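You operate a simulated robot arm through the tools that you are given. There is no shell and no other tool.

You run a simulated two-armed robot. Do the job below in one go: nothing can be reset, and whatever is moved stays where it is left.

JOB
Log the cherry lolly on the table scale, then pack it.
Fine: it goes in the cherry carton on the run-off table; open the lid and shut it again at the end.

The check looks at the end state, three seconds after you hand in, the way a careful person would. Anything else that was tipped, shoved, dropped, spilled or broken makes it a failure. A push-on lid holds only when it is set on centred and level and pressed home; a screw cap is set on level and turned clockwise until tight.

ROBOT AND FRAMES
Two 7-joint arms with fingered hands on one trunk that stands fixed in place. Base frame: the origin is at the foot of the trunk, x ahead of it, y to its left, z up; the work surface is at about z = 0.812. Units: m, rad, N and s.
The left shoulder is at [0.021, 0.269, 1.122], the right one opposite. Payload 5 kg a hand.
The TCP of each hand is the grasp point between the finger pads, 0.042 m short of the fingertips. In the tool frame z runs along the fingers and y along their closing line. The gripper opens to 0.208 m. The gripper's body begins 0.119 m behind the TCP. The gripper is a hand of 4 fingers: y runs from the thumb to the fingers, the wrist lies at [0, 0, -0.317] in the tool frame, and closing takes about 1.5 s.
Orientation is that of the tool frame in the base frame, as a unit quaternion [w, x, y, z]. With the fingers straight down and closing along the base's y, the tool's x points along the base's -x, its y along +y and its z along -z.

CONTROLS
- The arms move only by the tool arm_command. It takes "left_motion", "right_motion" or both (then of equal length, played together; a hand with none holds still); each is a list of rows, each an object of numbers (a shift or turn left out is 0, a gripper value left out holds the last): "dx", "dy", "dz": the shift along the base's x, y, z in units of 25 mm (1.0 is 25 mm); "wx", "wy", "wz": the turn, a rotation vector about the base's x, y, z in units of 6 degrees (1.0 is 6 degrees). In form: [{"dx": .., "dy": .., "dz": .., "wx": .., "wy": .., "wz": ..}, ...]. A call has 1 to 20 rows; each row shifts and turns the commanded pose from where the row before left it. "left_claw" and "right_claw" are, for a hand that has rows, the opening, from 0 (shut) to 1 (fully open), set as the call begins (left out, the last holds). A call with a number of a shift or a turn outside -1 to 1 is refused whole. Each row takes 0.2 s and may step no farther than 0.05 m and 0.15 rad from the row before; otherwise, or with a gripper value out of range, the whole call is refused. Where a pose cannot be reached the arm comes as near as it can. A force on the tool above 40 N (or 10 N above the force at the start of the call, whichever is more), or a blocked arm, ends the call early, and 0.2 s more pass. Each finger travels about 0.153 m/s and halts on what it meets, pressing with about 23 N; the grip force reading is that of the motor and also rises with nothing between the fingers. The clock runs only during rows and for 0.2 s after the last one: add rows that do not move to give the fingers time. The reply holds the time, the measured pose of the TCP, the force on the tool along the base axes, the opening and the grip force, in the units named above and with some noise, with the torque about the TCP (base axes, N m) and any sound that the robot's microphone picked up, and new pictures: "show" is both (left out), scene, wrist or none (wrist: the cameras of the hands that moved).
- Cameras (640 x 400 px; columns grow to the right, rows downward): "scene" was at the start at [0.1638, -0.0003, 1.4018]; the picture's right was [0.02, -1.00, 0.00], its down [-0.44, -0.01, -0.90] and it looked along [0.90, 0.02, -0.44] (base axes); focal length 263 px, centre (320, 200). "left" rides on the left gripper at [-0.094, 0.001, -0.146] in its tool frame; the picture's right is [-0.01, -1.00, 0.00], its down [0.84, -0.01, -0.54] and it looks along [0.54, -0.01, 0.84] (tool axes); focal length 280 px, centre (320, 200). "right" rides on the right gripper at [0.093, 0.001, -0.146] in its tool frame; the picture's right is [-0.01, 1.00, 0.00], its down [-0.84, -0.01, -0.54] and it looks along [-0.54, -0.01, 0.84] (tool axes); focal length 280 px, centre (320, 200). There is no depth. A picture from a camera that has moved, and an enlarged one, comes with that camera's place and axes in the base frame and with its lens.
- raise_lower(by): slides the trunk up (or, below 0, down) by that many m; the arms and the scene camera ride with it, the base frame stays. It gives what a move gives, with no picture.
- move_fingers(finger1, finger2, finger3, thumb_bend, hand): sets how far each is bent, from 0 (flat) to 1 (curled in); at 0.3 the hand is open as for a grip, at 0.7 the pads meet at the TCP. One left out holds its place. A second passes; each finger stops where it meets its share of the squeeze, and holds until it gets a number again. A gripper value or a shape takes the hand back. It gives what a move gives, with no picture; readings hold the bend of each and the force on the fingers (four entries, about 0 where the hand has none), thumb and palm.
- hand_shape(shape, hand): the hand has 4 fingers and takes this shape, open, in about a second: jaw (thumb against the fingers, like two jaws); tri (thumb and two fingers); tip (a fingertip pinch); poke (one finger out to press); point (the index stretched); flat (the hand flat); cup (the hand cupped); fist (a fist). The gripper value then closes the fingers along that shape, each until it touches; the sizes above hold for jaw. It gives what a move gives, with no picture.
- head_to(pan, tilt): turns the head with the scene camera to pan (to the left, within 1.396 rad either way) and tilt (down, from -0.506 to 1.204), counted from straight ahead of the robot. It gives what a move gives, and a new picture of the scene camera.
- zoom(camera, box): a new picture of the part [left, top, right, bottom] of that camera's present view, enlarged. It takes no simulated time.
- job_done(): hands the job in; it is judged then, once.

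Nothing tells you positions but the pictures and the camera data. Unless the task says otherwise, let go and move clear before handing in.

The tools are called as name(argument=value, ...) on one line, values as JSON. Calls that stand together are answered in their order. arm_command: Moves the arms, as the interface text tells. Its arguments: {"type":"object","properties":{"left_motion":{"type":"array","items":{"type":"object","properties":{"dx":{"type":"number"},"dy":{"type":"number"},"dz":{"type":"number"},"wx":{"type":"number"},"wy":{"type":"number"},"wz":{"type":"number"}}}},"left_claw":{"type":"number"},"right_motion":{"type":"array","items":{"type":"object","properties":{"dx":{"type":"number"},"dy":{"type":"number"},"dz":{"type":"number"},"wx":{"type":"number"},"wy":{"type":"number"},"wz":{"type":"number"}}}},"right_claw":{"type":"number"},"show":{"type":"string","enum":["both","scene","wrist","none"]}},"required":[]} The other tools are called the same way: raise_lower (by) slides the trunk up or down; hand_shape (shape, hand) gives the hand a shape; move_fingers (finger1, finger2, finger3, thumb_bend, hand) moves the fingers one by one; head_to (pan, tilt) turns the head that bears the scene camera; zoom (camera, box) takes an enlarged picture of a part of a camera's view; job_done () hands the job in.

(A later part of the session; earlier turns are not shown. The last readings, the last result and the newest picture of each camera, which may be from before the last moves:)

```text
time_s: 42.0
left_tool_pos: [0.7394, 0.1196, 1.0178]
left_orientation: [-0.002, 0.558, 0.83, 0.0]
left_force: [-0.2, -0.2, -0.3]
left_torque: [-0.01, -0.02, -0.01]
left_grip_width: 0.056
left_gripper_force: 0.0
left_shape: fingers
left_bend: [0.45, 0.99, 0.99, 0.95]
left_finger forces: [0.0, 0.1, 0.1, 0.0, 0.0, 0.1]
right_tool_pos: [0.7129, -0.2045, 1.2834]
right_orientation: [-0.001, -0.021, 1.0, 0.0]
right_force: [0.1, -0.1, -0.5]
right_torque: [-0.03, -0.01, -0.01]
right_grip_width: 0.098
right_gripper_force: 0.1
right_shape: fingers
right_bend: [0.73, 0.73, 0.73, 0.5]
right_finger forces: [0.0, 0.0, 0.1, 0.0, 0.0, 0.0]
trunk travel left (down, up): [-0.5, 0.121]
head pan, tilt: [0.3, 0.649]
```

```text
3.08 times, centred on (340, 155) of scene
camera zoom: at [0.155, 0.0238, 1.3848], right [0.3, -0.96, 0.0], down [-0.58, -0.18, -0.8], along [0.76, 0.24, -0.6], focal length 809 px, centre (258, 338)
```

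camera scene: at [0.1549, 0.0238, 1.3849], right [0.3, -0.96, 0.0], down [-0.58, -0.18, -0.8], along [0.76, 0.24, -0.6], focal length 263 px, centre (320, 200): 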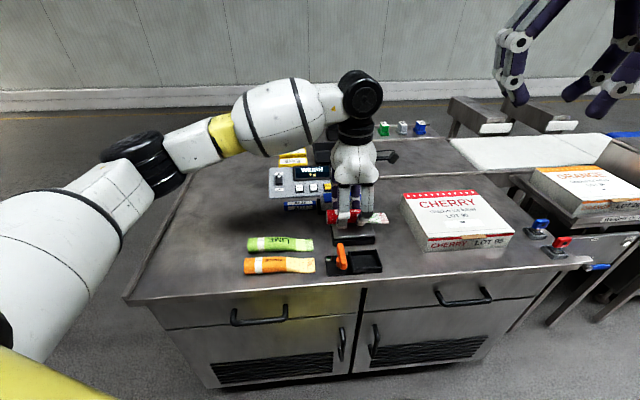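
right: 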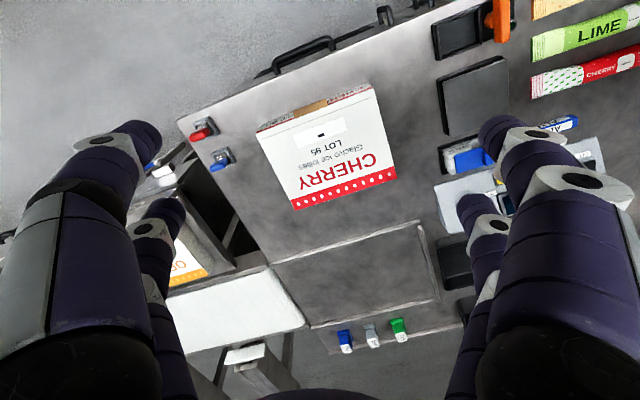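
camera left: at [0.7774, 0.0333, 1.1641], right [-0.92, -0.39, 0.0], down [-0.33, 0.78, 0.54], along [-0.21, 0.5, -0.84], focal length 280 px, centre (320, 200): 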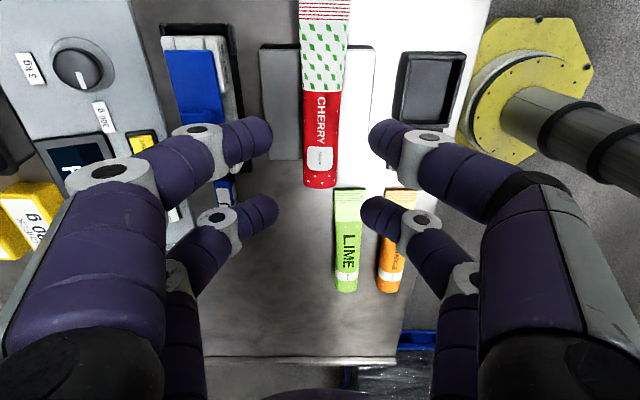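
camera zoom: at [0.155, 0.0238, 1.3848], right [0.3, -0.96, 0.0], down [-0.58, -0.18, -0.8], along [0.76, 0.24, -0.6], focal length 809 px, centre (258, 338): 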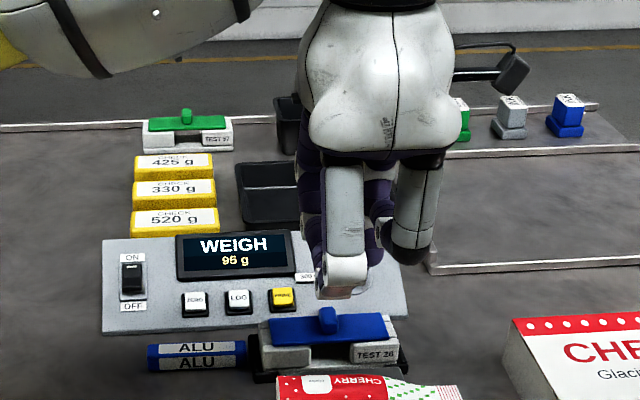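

Finger 1 is the one on the far side near the wrist camera; with the others curled its tip hangs lowest. I move so that this tip is above the LOG button, still well clear.

arm_command(left_motion=[{"dx": 0.47, "dy": 0.92}, {"dx": 0.47, "dy": 0.92}, {"dx": 0.47, "dy": 0.92}, {"dx": 0.47, "dy": 0.92}, {"dx": 0.47, "dy": 0.92, "dz": -0.5}, {"dx": 0.47, "dy": 0.92, "dz": -0.8}, {"dx": 0.47, "dy": 0.92, "dz": -1}, {}], show="both")

zoom(camera="left", box=[80, 20, 400, 220])

zoom(camera="scene", box=[240, 110, 400, 220])

```text
time_s: 43.8
left_tool_pos: [0.8205, 0.2801, 0.9611]
left_orientation: [0.0, 0.559, 0.829, 0.0]
left_force: [-0.6, -0.5, 0.7]
left_torque: [0.05, -0.05, 0.01]
left_grip_width: 0.0562
left_gripper_force: 0.0
left_shape: fingers
left_bend: [0.45, 0.99, 0.99, 0.95]
left_finger forces: [0.0, 0.0, 0.1, 0.0, 0.0, 0.0]
right_tool_pos: [0.7132, -0.2065, 1.284]
right_orientation: [0.0, -0.02, 1.0, 0.0]
right_force: [-0.6, -0.4, 0.6]
right_torque: [0.06, -0.04, 0.02]
right_grip_width: 0.0978
right_gripper_force: 0.0
right_shape: fingers
right_bend: [0.73, 0.73, 0.73, 0.5]
right_finger forces: [0.1, 0.0, 0.0, 0.1, 0.1, 0.1]
trunk travel left (down, up): [-0.5, 0.121]
head pan, tilt: [0.3, 0.649]
camera scene: at [0.1546, 0.0234, 1.385], right [0.3, -0.96, 0.0], down [-0.58, -0.18, -0.8], along [0.76, 0.24, -0.6], focal length 263 px, centre (320, 200)
camera left: at [0.8572, 0.1945, 1.1054], right [-0.92, -0.39, 0.0], down [-0.33, 0.78, 0.54], along [-0.21, 0.5, -0.84], focal length 280 px, centre (320, 200)
```

scene: 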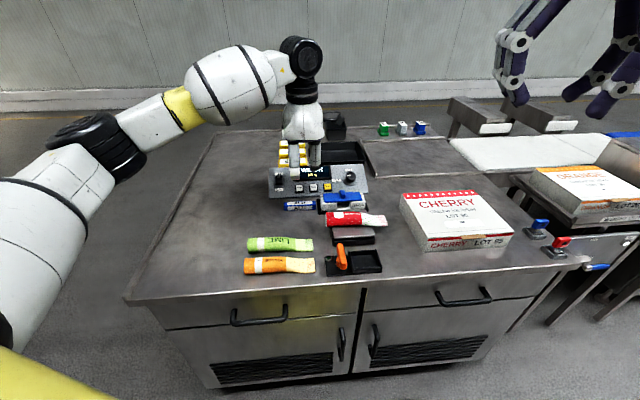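
left: 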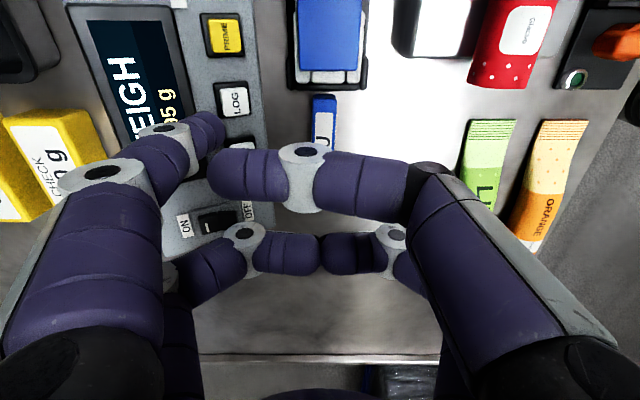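

```text
2.00 times, centred on (240, 120) of left
camera zoom: at [0.8572, 0.1945, 1.1054], right [-0.92, -0.39, 0.0], down [-0.33, 0.78, 0.54], along [-0.21, 0.5, -0.84], focal length 561 px, centre (480, 360)
```

zoom: 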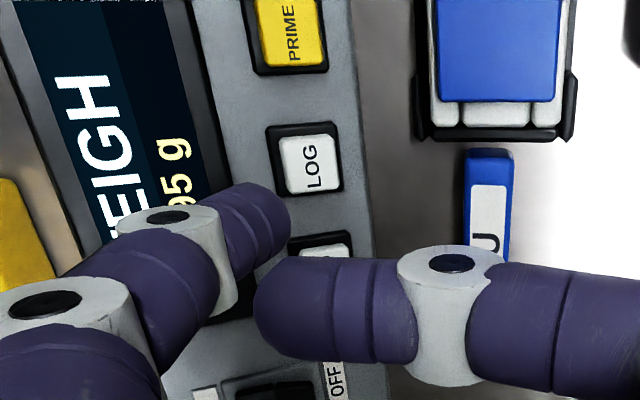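

```text
3.64 times, centred on (320, 165) of scene
camera zoom: at [0.1546, 0.0234, 1.385], right [0.3, -0.96, 0.0], down [-0.58, -0.18, -0.8], along [0.76, 0.24, -0.6], focal length 956 px, centre (320, 327)
```

zoom: 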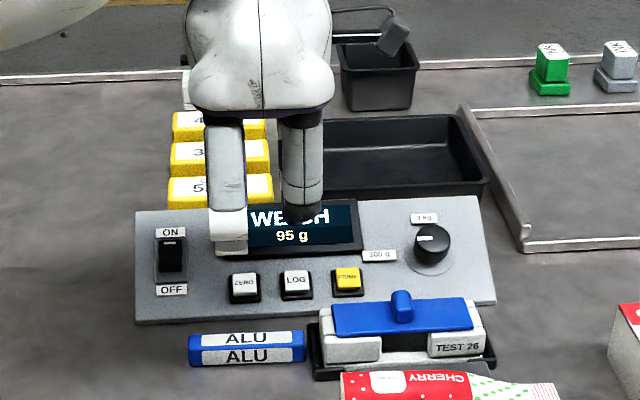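

The LOG button works out to tool offset (-0.029, 0.077), matching finger 1's tip. I descend to just above it.

arm_command(left_motion=[{"dz": -0.6}, {"dz": -0.6}, {"dz": -0.5}, {"dz": -0.4}, {}], show="wrist")

zoom(camera="scene", box=[250, 140, 378, 220])

zoom(camera="left", box=[80, 20, 400, 220])

```text
time_s: 45.0
left_tool_pos: [0.8213, 0.2799, 0.9066]
left_orientation: [0.0, 0.559, 0.829, 0.0]
left_force: [0.2, 0.6, 0.0]
left_torque: [0.03, -0.01, 0.03]
left_grip_width: 0.056
left_gripper_force: 0.0
left_shape: fingers
left_bend: [0.45, 0.99, 0.99, 0.95]
left_finger forces: [0.0, 0.0, 0.0, 0.0, 0.0, 0.0]
right_tool_pos: [0.7144, -0.2053, 1.284]
right_orientation: [0.0, -0.02, 1.0, 0.001]
right_force: [-0.7, 0.6, -0.2]
right_torque: [0.01, -0.03, -0.03]
right_grip_width: 0.0978
right_gripper_force: 0.1
right_shape: fingers
right_bend: [0.73, 0.73, 0.73, 0.5]
right_finger forces: [0.0, 0.0, 0.0, 0.0, 0.0, 0.0]
trunk travel left (down, up): [-0.5, 0.121]
head pan, tilt: [0.3, 0.649]
camera left: at [0.859, 0.1946, 1.0527], right [-0.92, -0.39, 0.0], down [-0.33, 0.78, 0.54], along [-0.21, 0.5, -0.84], focal length 280 px, centre (320, 200)
```

left: 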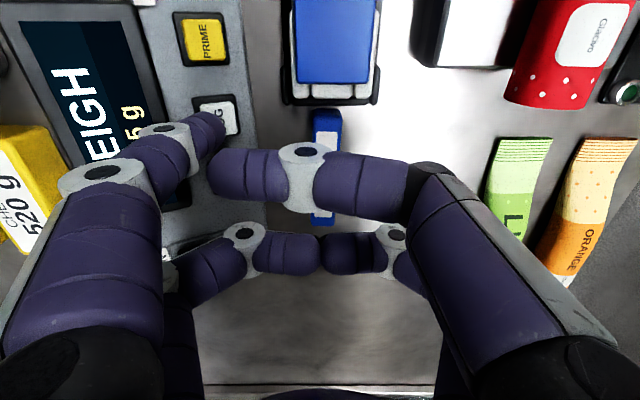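

```text
5.00 times, centred on (314, 180) of scene
camera zoom: at [0.1549, 0.0237, 1.3849], right [0.3, -0.96, 0.0], down [-0.58, -0.18, -0.8], along [0.76, 0.24, -0.6], focal length 1315 px, centre (350, 300)
```

zoom: 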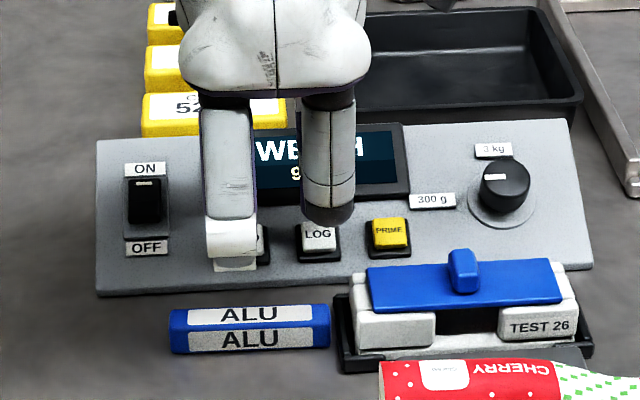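

```text
2.00 times, centred on (240, 120) of left
camera zoom: at [0.859, 0.1946, 1.0527], right [-0.92, -0.39, 0.0], down [-0.33, 0.78, 0.54], along [-0.21, 0.5, -0.84], focal length 561 px, centre (480, 360)
```

zoom: 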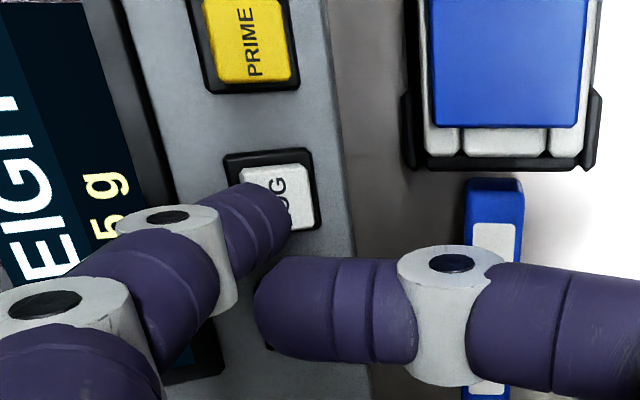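

The fingertip is right above the centre of LOG. I press down in small steps and watch the display.

arm_command(left_motion=[{"dz": -0.2}, {"dz": -0.1}, {"dz": -0.1}, {}], show="none")

zoom(camera="scene", box=[250, 140, 378, 220])

zoom(camera="left", box=[0, 0, 320, 200])

```text
time_s: 46.0
left_tool_pos: [0.8204, 0.2801, 0.8986]
left_orientation: [0.0, 0.559, 0.829, 0.001]
left_force: [0.3, 0.2, 0.8]
left_torque: [-0.03, -0.12, -0.04]
left_grip_width: 0.0558
left_gripper_force: 0.9
left_shape: fingers
left_bend: [0.45, 0.99, 0.99, 0.95]
left_finger forces: [1.5, 0.0, 0.1, 0.1, 0.0, 0.0]
right_tool_pos: [0.7136, -0.2054, 1.2845]
right_orientation: [0.0, -0.021, 1.0, 0.0]
right_force: [0.5, 0.6, -0.7]
right_torque: [0.03, -0.01, -0.04]
right_grip_width: 0.0978
right_gripper_force: 0.0
right_shape: fingers
right_bend: [0.73, 0.73, 0.73, 0.5]
right_finger forces: [0.0, 0.0, 0.0, 0.1, 0.0, 0.1]
trunk travel left (down, up): [-0.5, 0.121]
head pan, tilt: [0.3, 0.649]
```

```text
5.00 times, centred on (314, 180) of scene
camera zoom: at [0.1549, 0.0237, 1.3849], right [0.3, -0.96, 0.0], down [-0.58, -0.18, -0.8], along [0.76, 0.24, -0.6], focal length 1315 px, centre (350, 300)
```

zoom: 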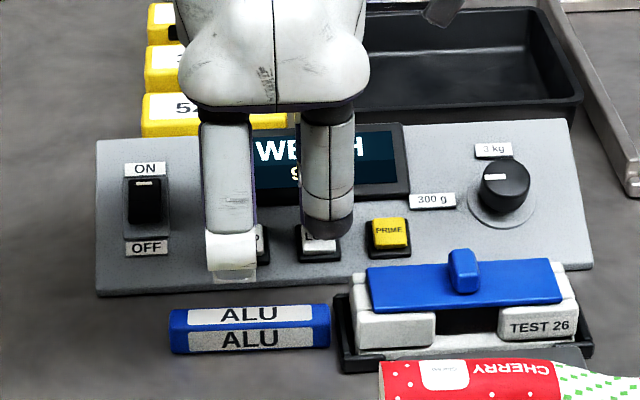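

```text
2.00 times, centred on (160, 100) of left
camera zoom: at [0.8585, 0.1951, 1.0436], right [-0.92, -0.39, 0.0], down [-0.33, 0.78, 0.54], along [-0.21, 0.5, -0.84], focal length 561 px, centre (640, 400)
```

zoom: 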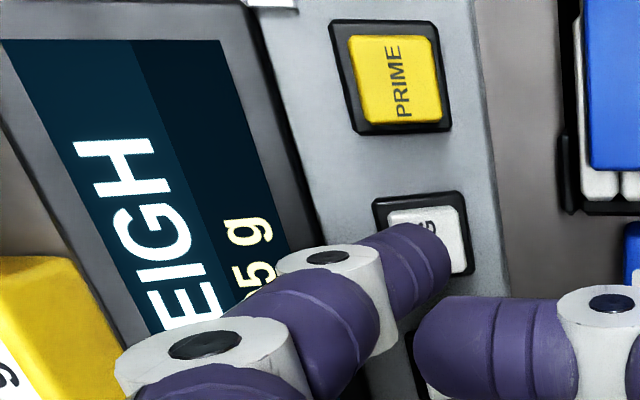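

Contact at 1.5 N on finger 1. I press a few millimetres further.

arm_command(left_motion=[{"dz": -0.08}, {"dz": -0.08}, {}], show="none")

zoom(camera="left", box=[0, 0, 320, 200])

```text
time_s: 46.8
left_tool_pos: [0.8207, 0.2803, 0.8932]
left_orientation: [0.0, 0.558, 0.83, -0.001]
left_force: [-0.5, 0.0, 4.7]
left_torque: [-0.02, -0.3, -0.02]
left_grip_width: 0.0562
left_gripper_force: 1.4
left_shape: fingers
left_bend: [0.45, 0.99, 0.99, 0.95]
left_finger forces: [3.4, 0.1, 0.0, 0.0, 0.0, 0.1]
right_tool_pos: [0.7146, -0.2055, 1.2841]
right_orientation: [0.0, -0.021, 1.0, 0.0]
right_force: [0.6, 0.2, 0.0]
right_torque: [0.05, 0.02, 0.01]
right_grip_width: 0.098
right_gripper_force: 0.1
right_shape: fingers
right_bend: [0.73, 0.73, 0.73, 0.5]
right_finger forces: [0.0, 0.1, 0.0, 0.0, 0.0, 0.1]
trunk travel left (down, up): [-0.5, 0.121]
head pan, tilt: [0.3, 0.649]
heard: click
```

```text
2.00 times, centred on (160, 100) of left
camera zoom: at [0.8581, 0.1951, 1.0397], right [-0.92, -0.39, 0.0], down [-0.33, 0.78, 0.54], along [-0.21, 0.5, -0.84], focal length 561 px, centre (640, 400)
```

zoom: 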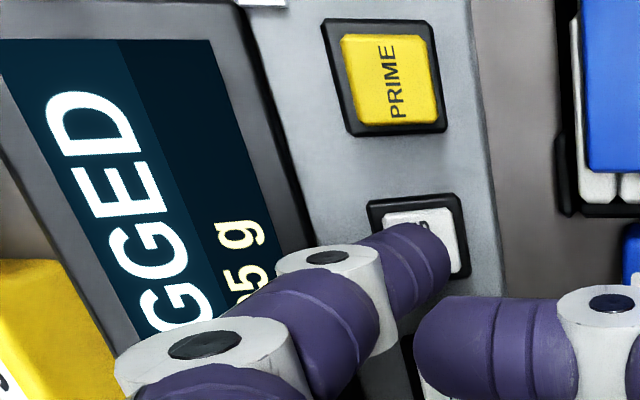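

Click heard and the display shows LOGGED 95 g. I lift the left hand off the button and clear of the console.

arm_command(left_motion=[{"dz": 0.4}, {"dz": 0.8}, {"dz": 1}, {"dz": 1}, {"dz": 1}, {"dz": 1, "dx": -0.5}, {"dz": 0.5, "dx": -1}, {"dx": -1}, {"dx": -1}, {}], show="none")

head_to(pan=-0.05, tilt=0.65)

zoom(camera="scene", box=[180, 150, 340, 250])

zoom(camera="scene", box=[300, 150, 480, 270])

```text
time_s: 49.0
left_tool_pos: [0.7325, 0.2805, 1.036]
left_orientation: [0.0, 0.559, 0.829, 0.0]
left_force: [-0.3, -0.7, -0.9]
left_torque: [0.03, -0.02, 0.0]
left_grip_width: 0.0558
left_gripper_force: 0.2
left_shape: fingers
left_bend: [0.45, 0.99, 0.99, 0.95]
left_finger forces: [0.0, 0.0, 0.0, 0.1, 0.0, 0.1]
right_tool_pos: [0.713, -0.2061, 1.2829]
right_orientation: [-0.001, -0.021, 1.0, 0.0]
right_force: [0.2, 0.2, 0.4]
right_torque: [0.03, -0.01, 0.0]
right_grip_width: 0.098
right_gripper_force: 0.0
right_shape: fingers
right_bend: [0.73, 0.73, 0.73, 0.5]
right_finger forces: [0.0, 0.0, 0.0, 0.0, 0.0, 0.0]
trunk travel left (down, up): [-0.5, 0.121]
head pan, tilt: [0.3, 0.649]
```

```text
time_s: 49.9
left_tool_pos: [0.7333, 0.2812, 1.0359]
left_orientation: [0.001, 0.559, 0.829, 0.0]
left_force: [-1.0, 1.2, 0.7]
left_torque: [0.02, -0.03, 0.03]
left_grip_width: 0.056
left_gripper_force: 0.1
left_shape: fingers
left_bend: [0.45, 0.99, 0.99, 0.95]
left_finger forces: [0.0, 0.0, 0.0, 0.1, 0.1, 0.0]
right_tool_pos: [0.7136, -0.2046, 1.2834]
right_orientation: [0.0, -0.021, 1.0, -0.001]
right_force: [0.0, -0.4, 0.4]
right_torque: [0.04, -0.02, 0.0]
right_grip_width: 0.098
right_gripper_force: 0.1
right_shape: fingers
right_bend: [0.73, 0.73, 0.73, 0.5]
right_finger forces: [0.0, 0.0, 0.0, 0.1, 0.0, 0.1]
trunk travel left (down, up): [-0.5, 0.121]
head pan, tilt: [-0.051, 0.649]
camera scene: at [0.1587, -0.0062, 1.3849], right [-0.05, -1.0, 0.0], down [-0.6, 0.03, -0.8], along [0.8, -0.04, -0.6], focal length 263 px, centre (320, 200)
```

scene: 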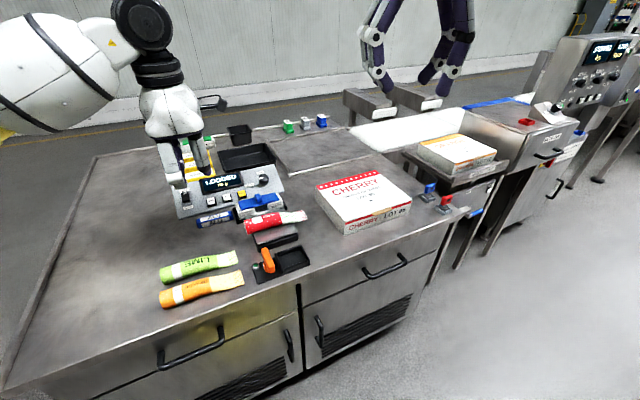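

```text
4.00 times, centred on (260, 200) of scene
camera zoom: at [0.1587, -0.0062, 1.3849], right [-0.05, -1.0, 0.0], down [-0.6, 0.03, -0.8], along [0.8, -0.04, -0.6], focal length 1052 px, centre (560, 200)
```

zoom: 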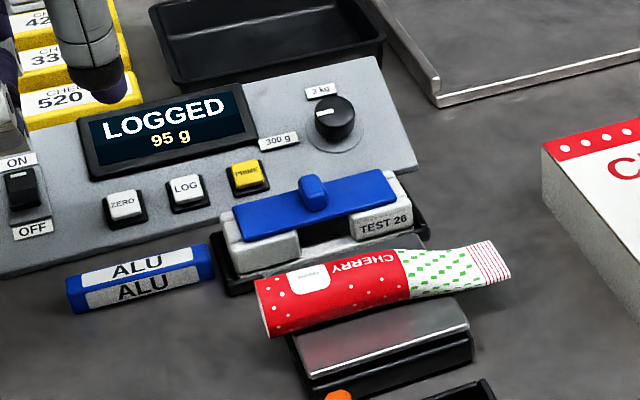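

```text
3.33 times, centred on (390, 210) of scene
camera zoom: at [0.1587, -0.0062, 1.3849], right [-0.05, -1.0, 0.0], down [-0.6, 0.03, -0.8], along [0.8, -0.04, -0.6], focal length 877 px, centre (87, 167)
```

zoom: 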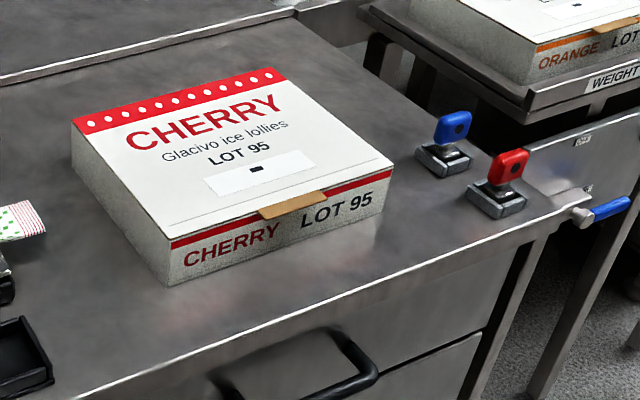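

LOGGED 95 g is shown. Next the carton: I take it as 0.25 × 0.21 × 0.055 m, turned ~22°, hinged along its far edge with a kraft tab in the middle of the front edge near (0.778, -0.229, 0.865). I ready the right hand: one finger out, hand yawed square to the carton and pitched forward, kept well clear.

move_fingers(hand="right", finger1=0.45, finger2=1.0, finger3=1.0, thumb_bend=0.95)

arm_command(right_motion=[{"dx": -0.27, "dy": -0.5, "dz": -0.6, "wz": 0.93}, {"dx": -0.27, "dy": -0.5, "dz": -0.6, "wz": 0.93}, {"dx": -0.27, "dy": -0.5, "dz": -0.6, "wz": 0.93}, {"dx": -0.27, "dy": -0.5, "dz": -0.6, "wz": 0.93}, {"dx": -0.27, "dy": -0.5, "dz": -0.6, "wx": 0.381, "wy": -0.925}, {"dx": -0.27, "dy": -0.5, "dz": -0.6, "wx": 0.381, "wy": -0.925}, {"dx": -0.27, "dy": -0.5, "dz": -0.6, "wx": 0.381, "wy": -0.925}, {"dx": -0.27, "dy": -0.5, "dz": -0.6, "wx": 0.381, "wy": -0.925}, {"dx": -0.27, "dy": -0.5, "dz": -0.6, "wx": 0.381, "wy": -0.925}, {"dx": -0.27, "dy": -0.5, "dz": -0.6, "wx": 0.381, "wy": -0.925}, {"dx": -0.27, "dy": -0.5, "dz": -0.6, "wx": 0.381, "wy": -0.925}, {"dx": -0.27, "dy": -0.5, "dz": -0.6, "wx": 0.381, "wy": -0.925}, {"dx": -0.27, "dy": -0.5, "dz": -0.6, "wx": 0.381, "wy": -0.925}, {"dx": -0.27, "dy": -0.5, "dz": -0.6, "wx": 0.381, "wy": -0.925}, {}], show="both")

```text
time_s: 50.9
left_tool_pos: [0.7312, 0.2804, 1.037]
left_orientation: [-0.001, 0.558, 0.83, -0.001]
left_force: [-0.3, 0.4, 0.4]
left_torque: [0.01, -0.01, -0.01]
left_grip_width: 0.0562
left_gripper_force: 0.1
left_shape: fingers
left_bend: [0.45, 0.99, 0.99, 0.95]
left_finger forces: [0.0, 0.0, 0.0, 0.0, 0.0, 0.0]
right_tool_pos: [0.7133, -0.2054, 1.2836]
right_orientation: [-0.001, -0.021, 1.0, 0.0]
right_force: [-0.5, -0.1, -1.1]
right_torque: [-0.01, 0.04, 0.05]
right_grip_width: 0.056
right_gripper_force: 0.0
right_shape: fingers
right_bend: [0.45, 0.81, 0.81, 0.95]
right_finger forces: [0.0, 0.0, 0.0, 0.0, 0.1, 0.0]
trunk travel left (down, up): [-0.5, 0.121]
head pan, tilt: [-0.051, 0.649]
```

```text
time_s: 54.1
left_tool_pos: [0.7322, 0.2815, 1.0369]
left_orientation: [0.001, 0.559, 0.829, 0.0]
left_force: [-0.5, 0.8, -0.6]
left_torque: [0.0, -0.04, -0.02]
left_grip_width: 0.0559
left_gripper_force: 0.1
left_shape: fingers
left_bend: [0.45, 0.99, 0.99, 0.95]
left_finger forces: [0.0, 0.0, 0.1, 0.0, 0.0, 0.0]
right_tool_pos: [0.619, -0.3775, 1.0736]
right_orientation: [0.493, -0.186, 0.845, 0.088]
right_force: [-0.5, -0.7, -0.9]
right_torque: [-0.01, -0.01, 0.01]
right_grip_width: 0.056
right_gripper_force: 0.1
right_shape: fingers
right_bend: [0.45, 0.99, 0.99, 0.95]
right_finger forces: [0.1, 0.0, 0.0, 0.1, 0.0, 0.0]
trunk travel left (down, up): [-0.5, 0.121]
head pan, tilt: [-0.051, 0.649]
camera scene: at [0.1585, -0.006, 1.3848], right [-0.05, -1.0, 0.0], down [-0.6, 0.03, -0.8], along [0.8, -0.04, -0.6], focal length 263 px, centre (320, 200)
camera right: at [0.459, -0.4473, 1.0656], right [-0.39, 0.92, -0.02], down [-0.05, 0.0, 1.0], along [0.92, 0.4, 0.05], focal length 280 px, centre (320, 200)
```

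scene: 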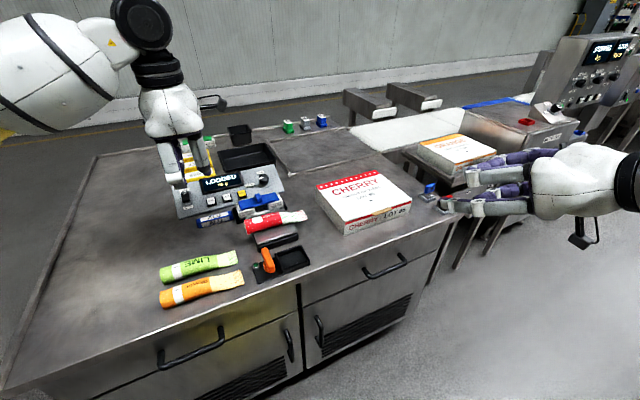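
right: 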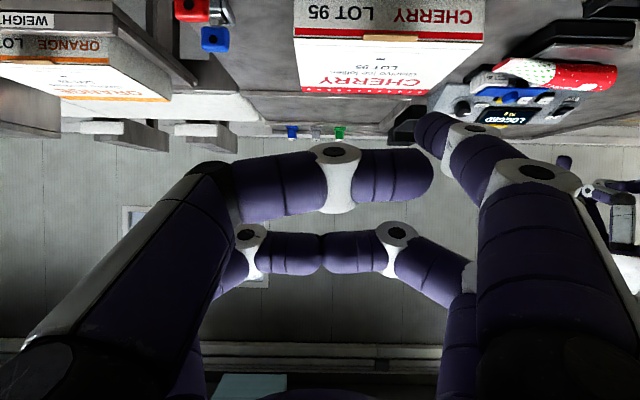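

The right hand is square to the carton and pitched forward; the wrist picture is upside-down in this pose. I zoom to see the tab from the front.

zoom(camera="right", box=[260, 0, 516, 160])

zoom(camera="scene", box=[340, 130, 560, 260])

```text
2.50 times, centred on (388, 80) of right
camera zoom: at [0.459, -0.4473, 1.0656], right [-0.39, 0.92, -0.02], down [-0.05, 0.0, 1.0], along [0.92, 0.4, 0.05], focal length 701 px, centre (150, 500)
```

zoom: 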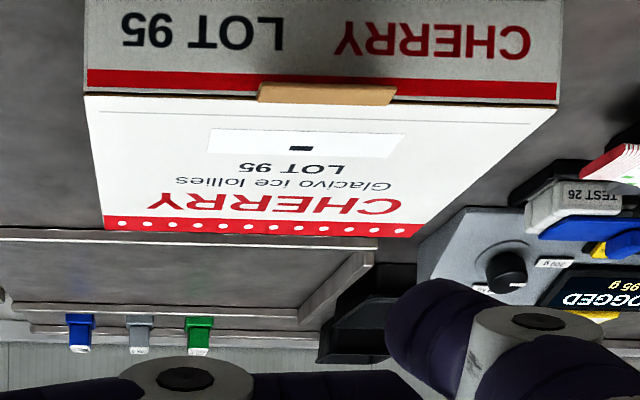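

```text
2.91 times, centred on (450, 195) of scene
camera zoom: at [0.1585, -0.006, 1.3848], right [-0.05, -1.0, 0.0], down [-0.6, 0.03, -0.8], along [0.8, -0.04, -0.6], focal length 765 px, centre (-58, 214)
```

zoom: 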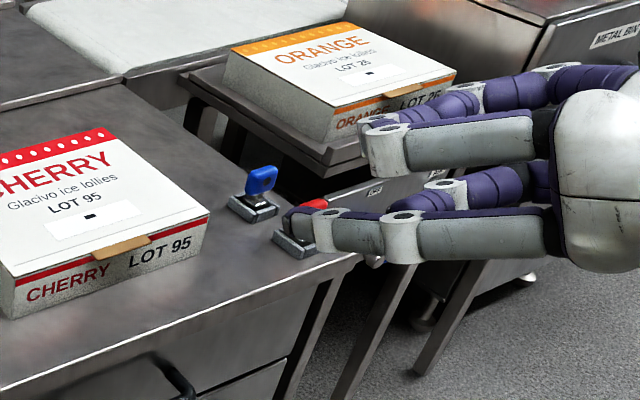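

Tab centre from both views averages about (0.7775, -0.222, 0.866). I bring the fingertip to ~6 cm in front of the tab and just below its height.

arm_command(right_motion=[{"dz": -1}, {"dz": -1}, {"dz": -1, "dx": 0.4, "dy": 0.2}, {"dz": -1, "dx": 0.6, "dy": 0.3}, {"dz": -1, "dx": 0.7, "dy": 0.35}, {"dz": -1, "dx": 0.9, "dy": 0.4}, {"dz": -0.8, "dx": 0.9, "dy": 0.4}, {"dz": -0.3, "dx": 0.9, "dy": 0.45}, {}], show="both")

zoom(camera="right", box=[200, 0, 520, 200])

zoom(camera="scene", box=[300, 150, 480, 270])

```text
time_s: 56.1
left_tool_pos: [0.7316, 0.2803, 1.0365]
left_orientation: [0.0, 0.56, 0.829, 0.0]
left_force: [0.4, 0.0, -0.2]
left_torque: [-0.02, 0.04, 0.04]
left_grip_width: 0.0555
left_gripper_force: 0.1
left_shape: fingers
left_bend: [0.45, 0.99, 0.99, 0.95]
left_finger forces: [0.0, 0.0, 0.0, 0.0, 0.0, 0.0]
right_tool_pos: [0.733, -0.3317, 0.8971]
right_orientation: [0.493, -0.185, 0.846, 0.087]
right_force: [0.6, 0.4, -0.7]
right_torque: [0.01, 0.04, 0.01]
right_grip_width: 0.056
right_gripper_force: 0.1
right_shape: fingers
right_bend: [0.45, 0.99, 0.99, 0.95]
right_finger forces: [0.0, 0.0, 0.1, 0.1, 0.0, 0.1]
right hand out of reach, approached as far as the arm can: row 2
trunk travel left (down, up): [-0.5, 0.121]
head pan, tilt: [-0.051, 0.649]
camera scene: at [0.159, -0.0064, 1.3849], right [-0.05, -1.0, 0.0], down [-0.6, 0.03, -0.8], along [0.8, -0.04, -0.6], focal length 263 px, centre (320, 200)
camera right: at [0.5724, -0.3989, 0.8889], right [-0.39, 0.92, -0.02], down [-0.05, 0.0, 1.0], along [0.92, 0.39, 0.04], focal length 280 px, centre (320, 200)
```

scene: 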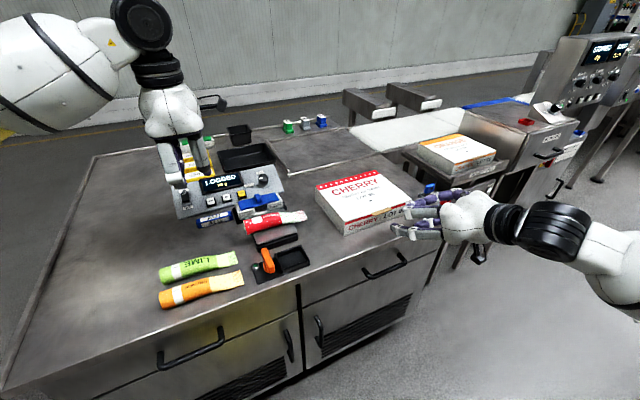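
right: 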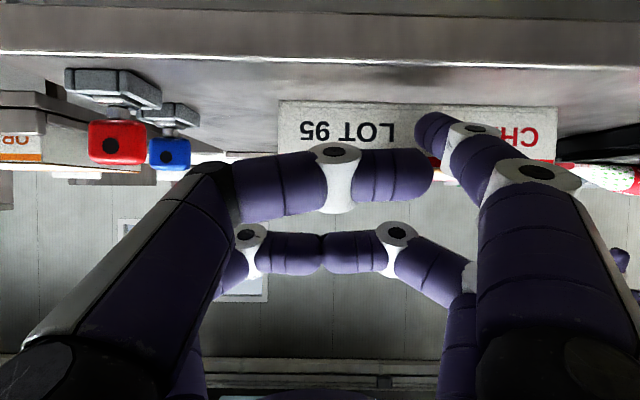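

```text
2.00 times, centred on (360, 100) of right
camera zoom: at [0.5724, -0.3989, 0.8889], right [-0.39, 0.92, -0.02], down [-0.05, 0.0, 1.0], along [0.92, 0.39, 0.04], focal length 561 px, centre (240, 400)
```

zoom: 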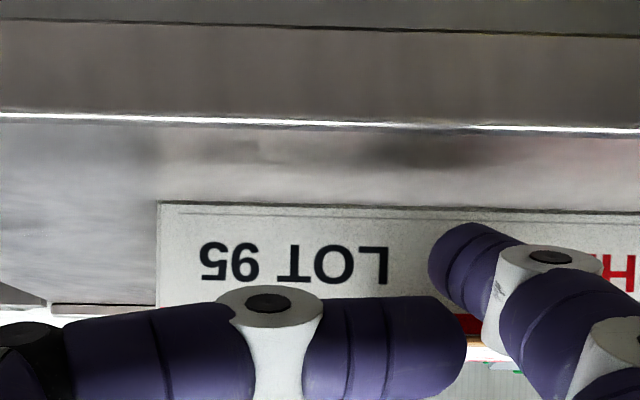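

```text
3.33 times, centred on (390, 210) of scene
camera zoom: at [0.159, -0.0064, 1.3849], right [-0.05, -1.0, 0.0], down [-0.6, 0.03, -0.8], along [0.8, -0.04, -0.6], focal length 877 px, centre (87, 167)
```

zoom: 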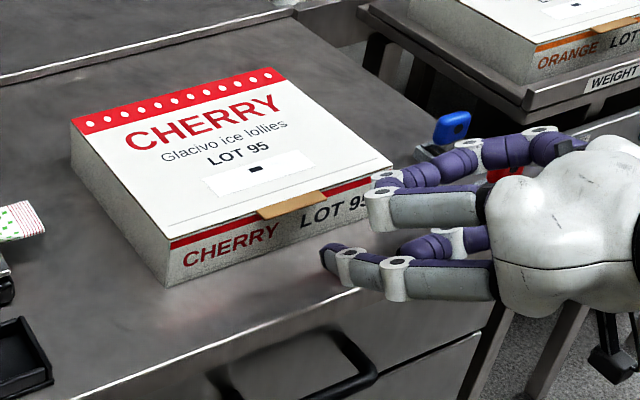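

The fingertip model matches both cameras: tip now at (0.725, -0.254, 0.846), about 6 cm before the tab. I shift 1 cm left, lower 4 mm and slide forward under the tab.

arm_command(right_motion=[{"dx": 0.1, "dy": 0.3, "dz": -0.16}, {"dx": 0.4, "dy": 0.22}, {"dx": 0.4, "dy": 0.22}, {"dx": 0.4, "dy": 0.2}, {"dx": 0.2, "dy": 0.12}, {}], show="both")

zoom(camera="right", box=[300, 60, 556, 220])

zoom(camera="scene", box=[320, 170, 450, 250])

```text
time_s: 57.5
left_tool_pos: [0.7325, 0.2805, 1.0359]
left_orientation: [0.0, 0.559, 0.829, 0.001]
left_force: [0.9, -0.9, 1.1]
left_torque: [-0.01, 0.05, 0.02]
left_grip_width: 0.0561
left_gripper_force: 0.0
left_shape: fingers
left_bend: [0.45, 0.99, 0.99, 0.95]
left_finger forces: [0.0, 0.1, 0.0, 0.0, 0.1, 0.1]
right_tool_pos: [0.7697, -0.3029, 0.8922]
right_orientation: [0.493, -0.185, 0.845, 0.087]
right_force: [-0.5, -0.5, 0.1]
right_torque: [-0.01, 0.02, -0.01]
right_grip_width: 0.056
right_gripper_force: 0.0
right_shape: fingers
right_bend: [0.45, 0.99, 0.99, 0.95]
right_finger forces: [0.0, 0.0, 0.0, 0.0, 0.1, 0.1]
trunk travel left (down, up): [-0.5, 0.121]
head pan, tilt: [-0.051, 0.649]
camera scene: at [0.1588, -0.0063, 1.3849], right [-0.05, -1.0, 0.0], down [-0.6, 0.03, -0.8], along [0.8, -0.04, -0.6], focal length 263 px, centre (320, 200)
camera right: at [0.6105, -0.3714, 0.8851], right [-0.39, 0.92, -0.02], down [-0.05, 0.0, 1.0], along [0.92, 0.39, 0.05], focal length 280 px, centre (320, 200)
```

scene: 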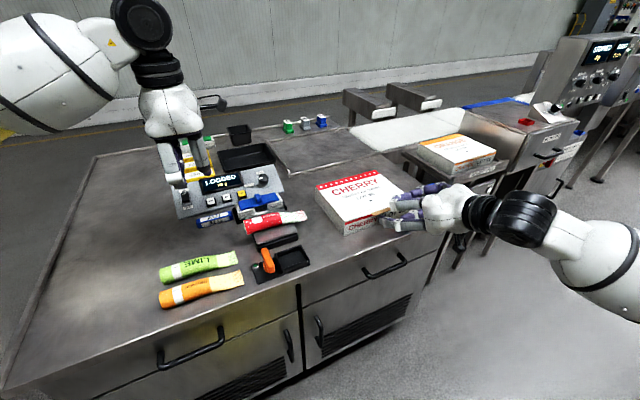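
right: 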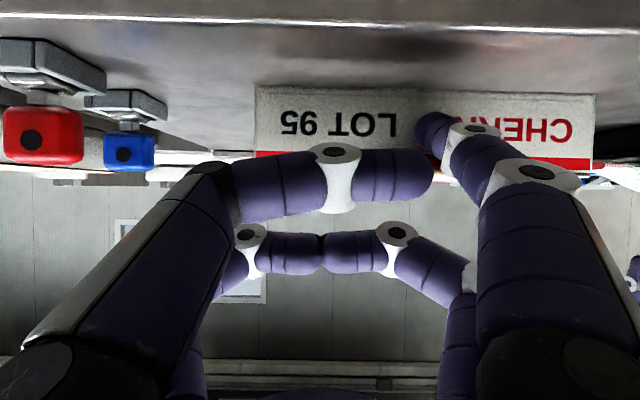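

```text
2.50 times, centred on (428, 140) of right
camera zoom: at [0.6105, -0.3714, 0.8851], right [-0.39, 0.92, -0.02], down [-0.05, 0.0, 1.0], along [0.92, 0.39, 0.05], focal length 701 px, centre (50, 350)
```

zoom: 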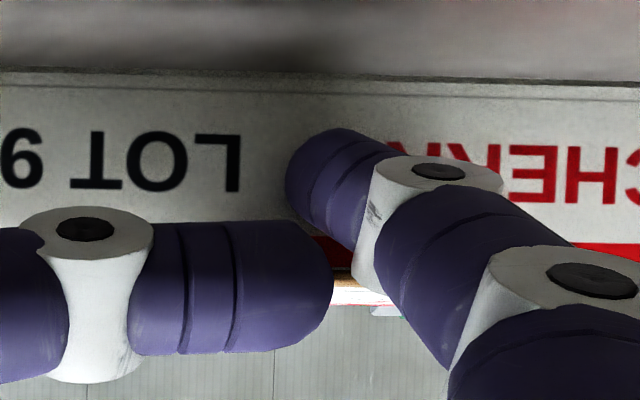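

```text
4.92 times, centred on (385, 210) of scene
camera zoom: at [0.1588, -0.0063, 1.3849], right [-0.05, -1.0, 0.0], down [-0.6, 0.03, -0.8], along [0.8, -0.04, -0.6], focal length 1295 px, centre (0, 151)
```

zoom: 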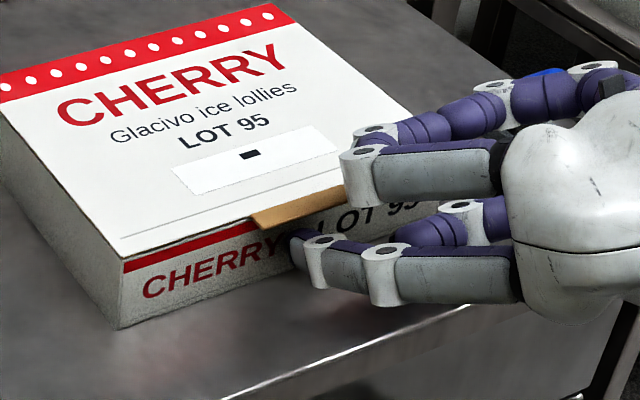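

The fingertip is beneath the tab, about 1 cm short of the front wall. I edge forward 8 mm and then lift a little to test the tab.

arm_command(right_motion=[{"dx": 0.15, "dy": 0.06}, {"dx": 0.15, "dy": 0.06}, {}], show="none")

arm_command(right_motion=[{"dz": 0.2}, {"dz": 0.2}, {"dz": 0.2}, {"dz": 0.2}, {}], show="both")

zoom(camera="scene", box=[320, 170, 450, 250])

```text
time_s: 58.3
left_tool_pos: [0.7319, 0.281, 1.0359]
left_orientation: [0.0, 0.559, 0.829, 0.0]
left_force: [-0.3, -0.1, 1.0]
left_torque: [0.02, -0.03, -0.01]
left_grip_width: 0.0558
left_gripper_force: 0.1
left_shape: fingers
left_bend: [0.45, 0.99, 0.99, 0.95]
left_finger forces: [0.0, 0.1, 0.1, 0.0, 0.0, 0.0]
right_tool_pos: [0.778, -0.2998, 0.8935]
right_orientation: [0.492, -0.185, 0.846, 0.087]
right_force: [-1.8, 0.3, -0.9]
right_torque: [0.04, 0.03, 0.01]
right_grip_width: 0.0561
right_gripper_force: 0.1
right_shape: fingers
right_bend: [0.45, 0.99, 0.99, 0.95]
right_finger forces: [0.1, 0.0, 0.1, 0.0, 0.0, 0.1]
trunk travel left (down, up): [-0.5, 0.121]
head pan, tilt: [-0.051, 0.649]
```

```text
time_s: 59.5
left_tool_pos: [0.732, 0.2816, 1.0346]
left_orientation: [-0.001, 0.558, 0.83, 0.0]
left_force: [-0.5, 0.1, -0.1]
left_torque: [0.04, -0.01, -0.04]
left_grip_width: 0.0561
left_gripper_force: 0.0
left_shape: fingers
left_bend: [0.45, 0.99, 0.99, 0.95]
left_finger forces: [0.0, 0.1, 0.1, 0.1, 0.0, 0.0]
right_tool_pos: [0.7771, -0.3007, 0.9135]
right_orientation: [0.493, -0.185, 0.846, 0.087]
right_force: [-0.6, 0.2, -0.4]
right_torque: [0.01, 0.04, 0.01]
right_grip_width: 0.0559
right_gripper_force: 0.0
right_shape: fingers
right_bend: [0.45, 0.99, 0.99, 0.95]
right_finger forces: [0.1, 0.0, 0.1, 0.1, 0.1, 0.0]
trunk travel left (down, up): [-0.5, 0.121]
head pan, tilt: [-0.051, 0.649]
camera scene: at [0.1588, -0.0063, 1.3848], right [-0.05, -1.0, 0.0], down [-0.6, 0.03, -0.8], along [0.8, -0.04, -0.6], focal length 263 px, centre (320, 200)
camera right: at [0.618, -0.3686, 0.9055], right [-0.39, 0.92, -0.02], down [-0.05, 0.0, 1.0], along [0.92, 0.39, 0.05], focal length 280 px, centre (320, 200)
```

scene: 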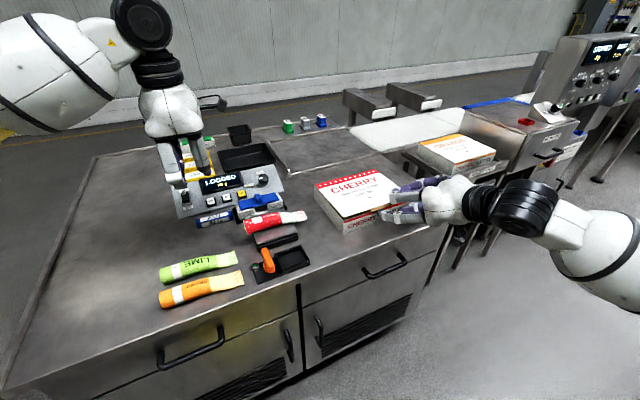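
right: 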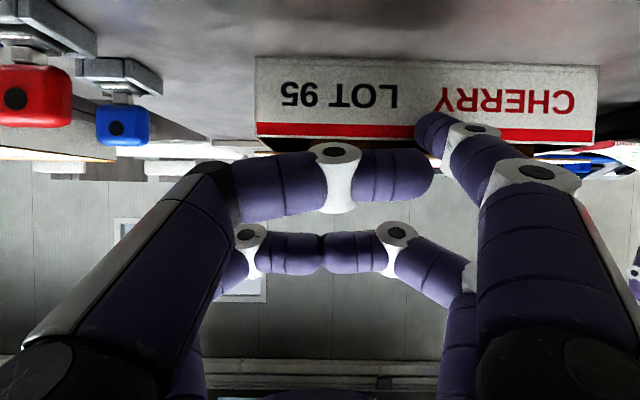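

```text
4.92 times, centred on (385, 210) of scene
camera zoom: at [0.1588, -0.0063, 1.3848], right [-0.05, -1.0, 0.0], down [-0.6, 0.03, -0.8], along [0.8, -0.04, -0.6], focal length 1295 px, centre (0, 151)
```

zoom: 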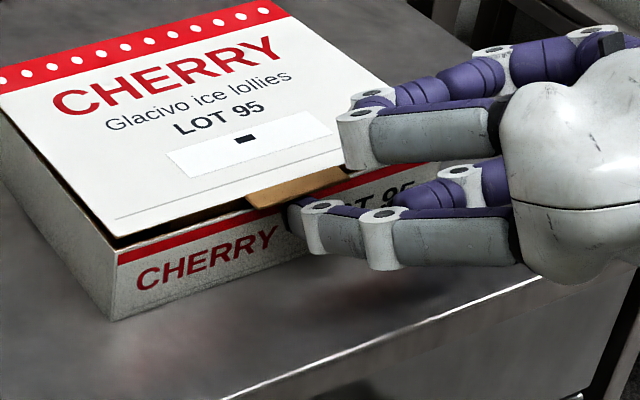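

The tab lifted and the lid is coming up (a gap shows at the front). I follow the lid's arc about its far hinge, lifting to about 40°.

arm_command(right_motion=[{"dx": 0.168, "dy": 0.069, "dz": 0.64}, {"dx": 0.168, "dy": 0.069, "dz": 0.64}, {"dx": 0.27, "dy": 0.111, "dz": 0.676}, {"dx": 0.27, "dy": 0.111, "dz": 0.676}, {"dx": 0.33, "dy": 0.136, "dz": 0.612}, {"dx": 0.33, "dy": 0.136, "dz": 0.612}, {"dx": 0.416, "dy": 0.171, "dz": 0.524}, {"dx": 0.416, "dy": 0.171, "dz": 0.524}, {}], show="both")

zoom(camera="scene", box=[290, 110, 482, 250])

```text
time_s: 61.5
left_tool_pos: [0.7314, 0.2804, 1.0352]
left_orientation: [0.0, 0.558, 0.83, 0.0]
left_force: [0.9, -0.7, 0.9]
left_torque: [0.0, -0.01, -0.04]
left_grip_width: 0.0559
left_gripper_force: 0.0
left_shape: fingers
left_bend: [0.45, 0.99, 0.99, 0.95]
left_finger forces: [0.1, 0.0, 0.1, 0.0, 0.1, 0.0]
right_tool_pos: [0.8367, -0.2756, 1.0344]
right_orientation: [0.492, -0.185, 0.846, 0.087]
right_force: [0.0, 0.2, -0.3]
right_torque: [0.03, 0.01, 0.01]
right_grip_width: 0.0559
right_gripper_force: 0.8
right_shape: fingers
right_bend: [0.45, 0.99, 0.99, 0.95]
right_finger forces: [0.2, 0.0, 0.1, 0.1, 0.0, 0.0]
trunk travel left (down, up): [-0.5, 0.121]
head pan, tilt: [-0.051, 0.649]
camera scene: at [0.1589, -0.0064, 1.3848], right [-0.05, -1.0, 0.0], down [-0.6, 0.03, -0.8], along [0.8, -0.04, -0.6], focal length 263 px, centre (320, 200)
camera right: at [0.6773, -0.3439, 1.028], right [-0.39, 0.92, -0.02], down [-0.05, 0.0, 1.0], along [0.92, 0.39, 0.05], focal length 280 px, centre (320, 200)
```

scene: 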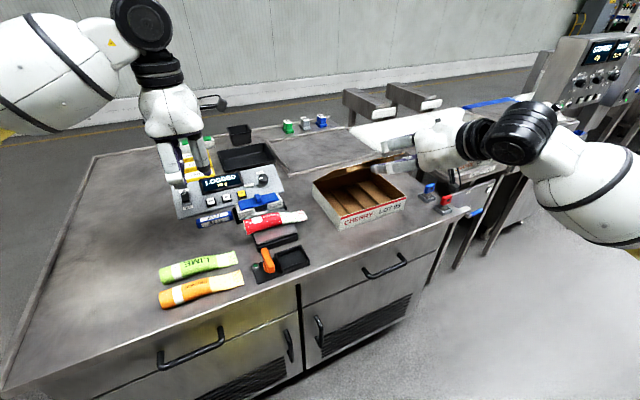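
right: 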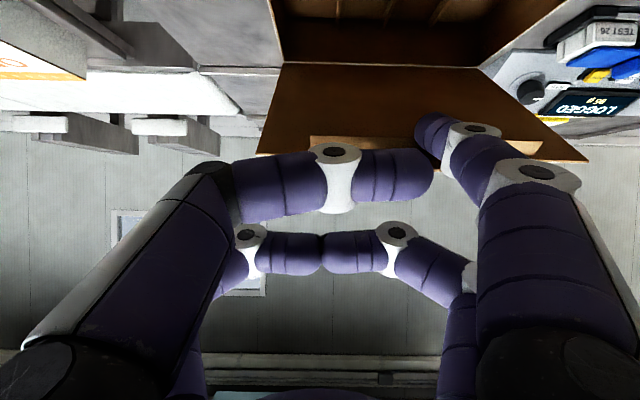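

```text
2.86 times, centred on (386, 180) of scene
camera zoom: at [0.1589, -0.0064, 1.3848], right [-0.05, -1.0, 0.0], down [-0.6, 0.03, -0.8], along [0.8, -0.04, -0.6], focal length 751 px, centre (131, 257)
```

zoom: 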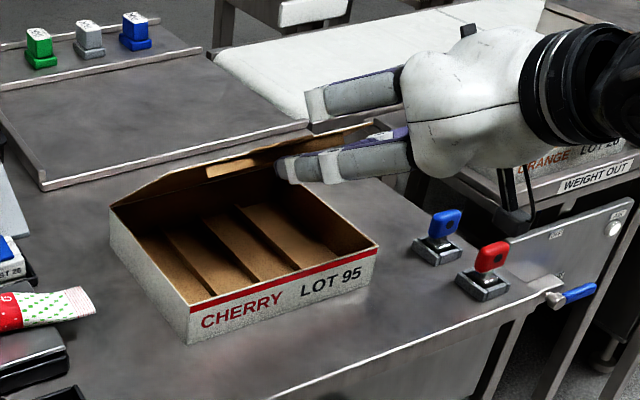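

The lid follows nicely; inside are four empty lanes running front to back. I carry on along the arc towards vertical.

arm_command(right_motion=[{"dx": 0.483, "dy": 0.199, "dz": 0.428}, {"dx": 0.483, "dy": 0.199, "dz": 0.428}, {"dx": 0.485, "dy": 0.2, "dz": 0.408}, {"dx": 0.485, "dy": 0.2, "dz": 0.408}, {"dx": 0.542, "dy": 0.223, "dz": 0.31}, {"dx": 0.542, "dy": 0.223, "dz": 0.31}, {}], show="both")

zoom(camera="scene", box=[290, 110, 482, 250])

```text
time_s: 63.1
left_tool_pos: [0.7328, 0.2807, 1.0355]
left_orientation: [-0.001, 0.56, 0.828, 0.0]
left_force: [0.1, -0.5, 0.6]
left_torque: [0.01, 0.04, 0.03]
left_grip_width: 0.0561
left_gripper_force: 0.0
left_shape: fingers
left_bend: [0.45, 0.99, 0.99, 0.95]
left_finger forces: [0.0, 0.0, 0.0, 0.0, 0.0, 0.0]
right_tool_pos: [0.9125, -0.2449, 1.093]
right_orientation: [0.492, -0.185, 0.846, 0.087]
right_force: [0.1, -0.4, 0.7]
right_torque: [0.03, 0.05, 0.02]
right_grip_width: 0.0558
right_gripper_force: 0.0
right_shape: fingers
right_bend: [0.45, 0.99, 0.99, 0.95]
right_finger forces: [0.1, 0.1, 0.1, 0.0, 0.1, 0.0]
trunk travel left (down, up): [-0.5, 0.121]
head pan, tilt: [-0.051, 0.649]
camera scene: at [0.1588, -0.0064, 1.3848], right [-0.05, -1.0, 0.0], down [-0.6, 0.03, -0.8], along [0.8, -0.04, -0.6], focal length 263 px, centre (320, 200)
camera right: at [0.7529, -0.3127, 1.0855], right [-0.39, 0.92, -0.02], down [-0.05, 0.0, 1.0], along [0.92, 0.39, 0.05], focal length 280 px, centre (320, 200)
```

scene: 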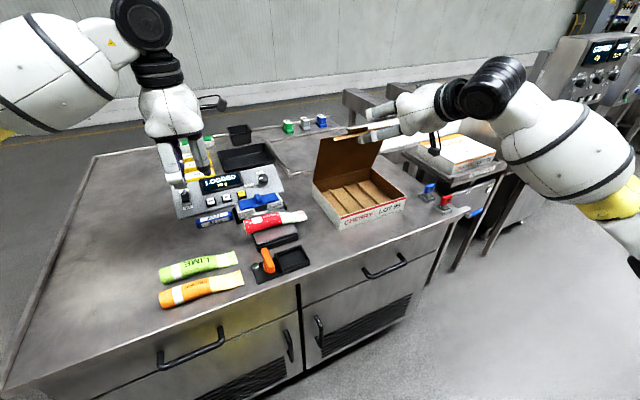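
right: 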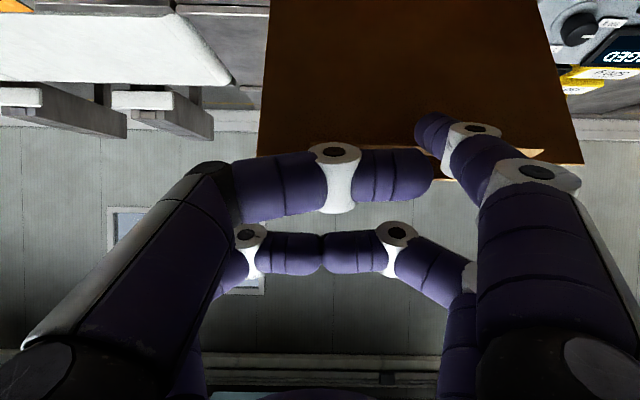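

```text
2.86 times, centred on (386, 180) of scene
camera zoom: at [0.1588, -0.0064, 1.3848], right [-0.05, -1.0, 0.0], down [-0.6, 0.03, -0.8], along [0.8, -0.04, -0.6], focal length 751 px, centre (131, 257)
```

zoom: 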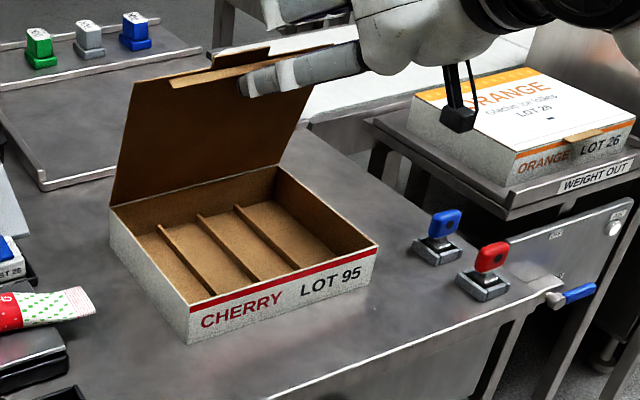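

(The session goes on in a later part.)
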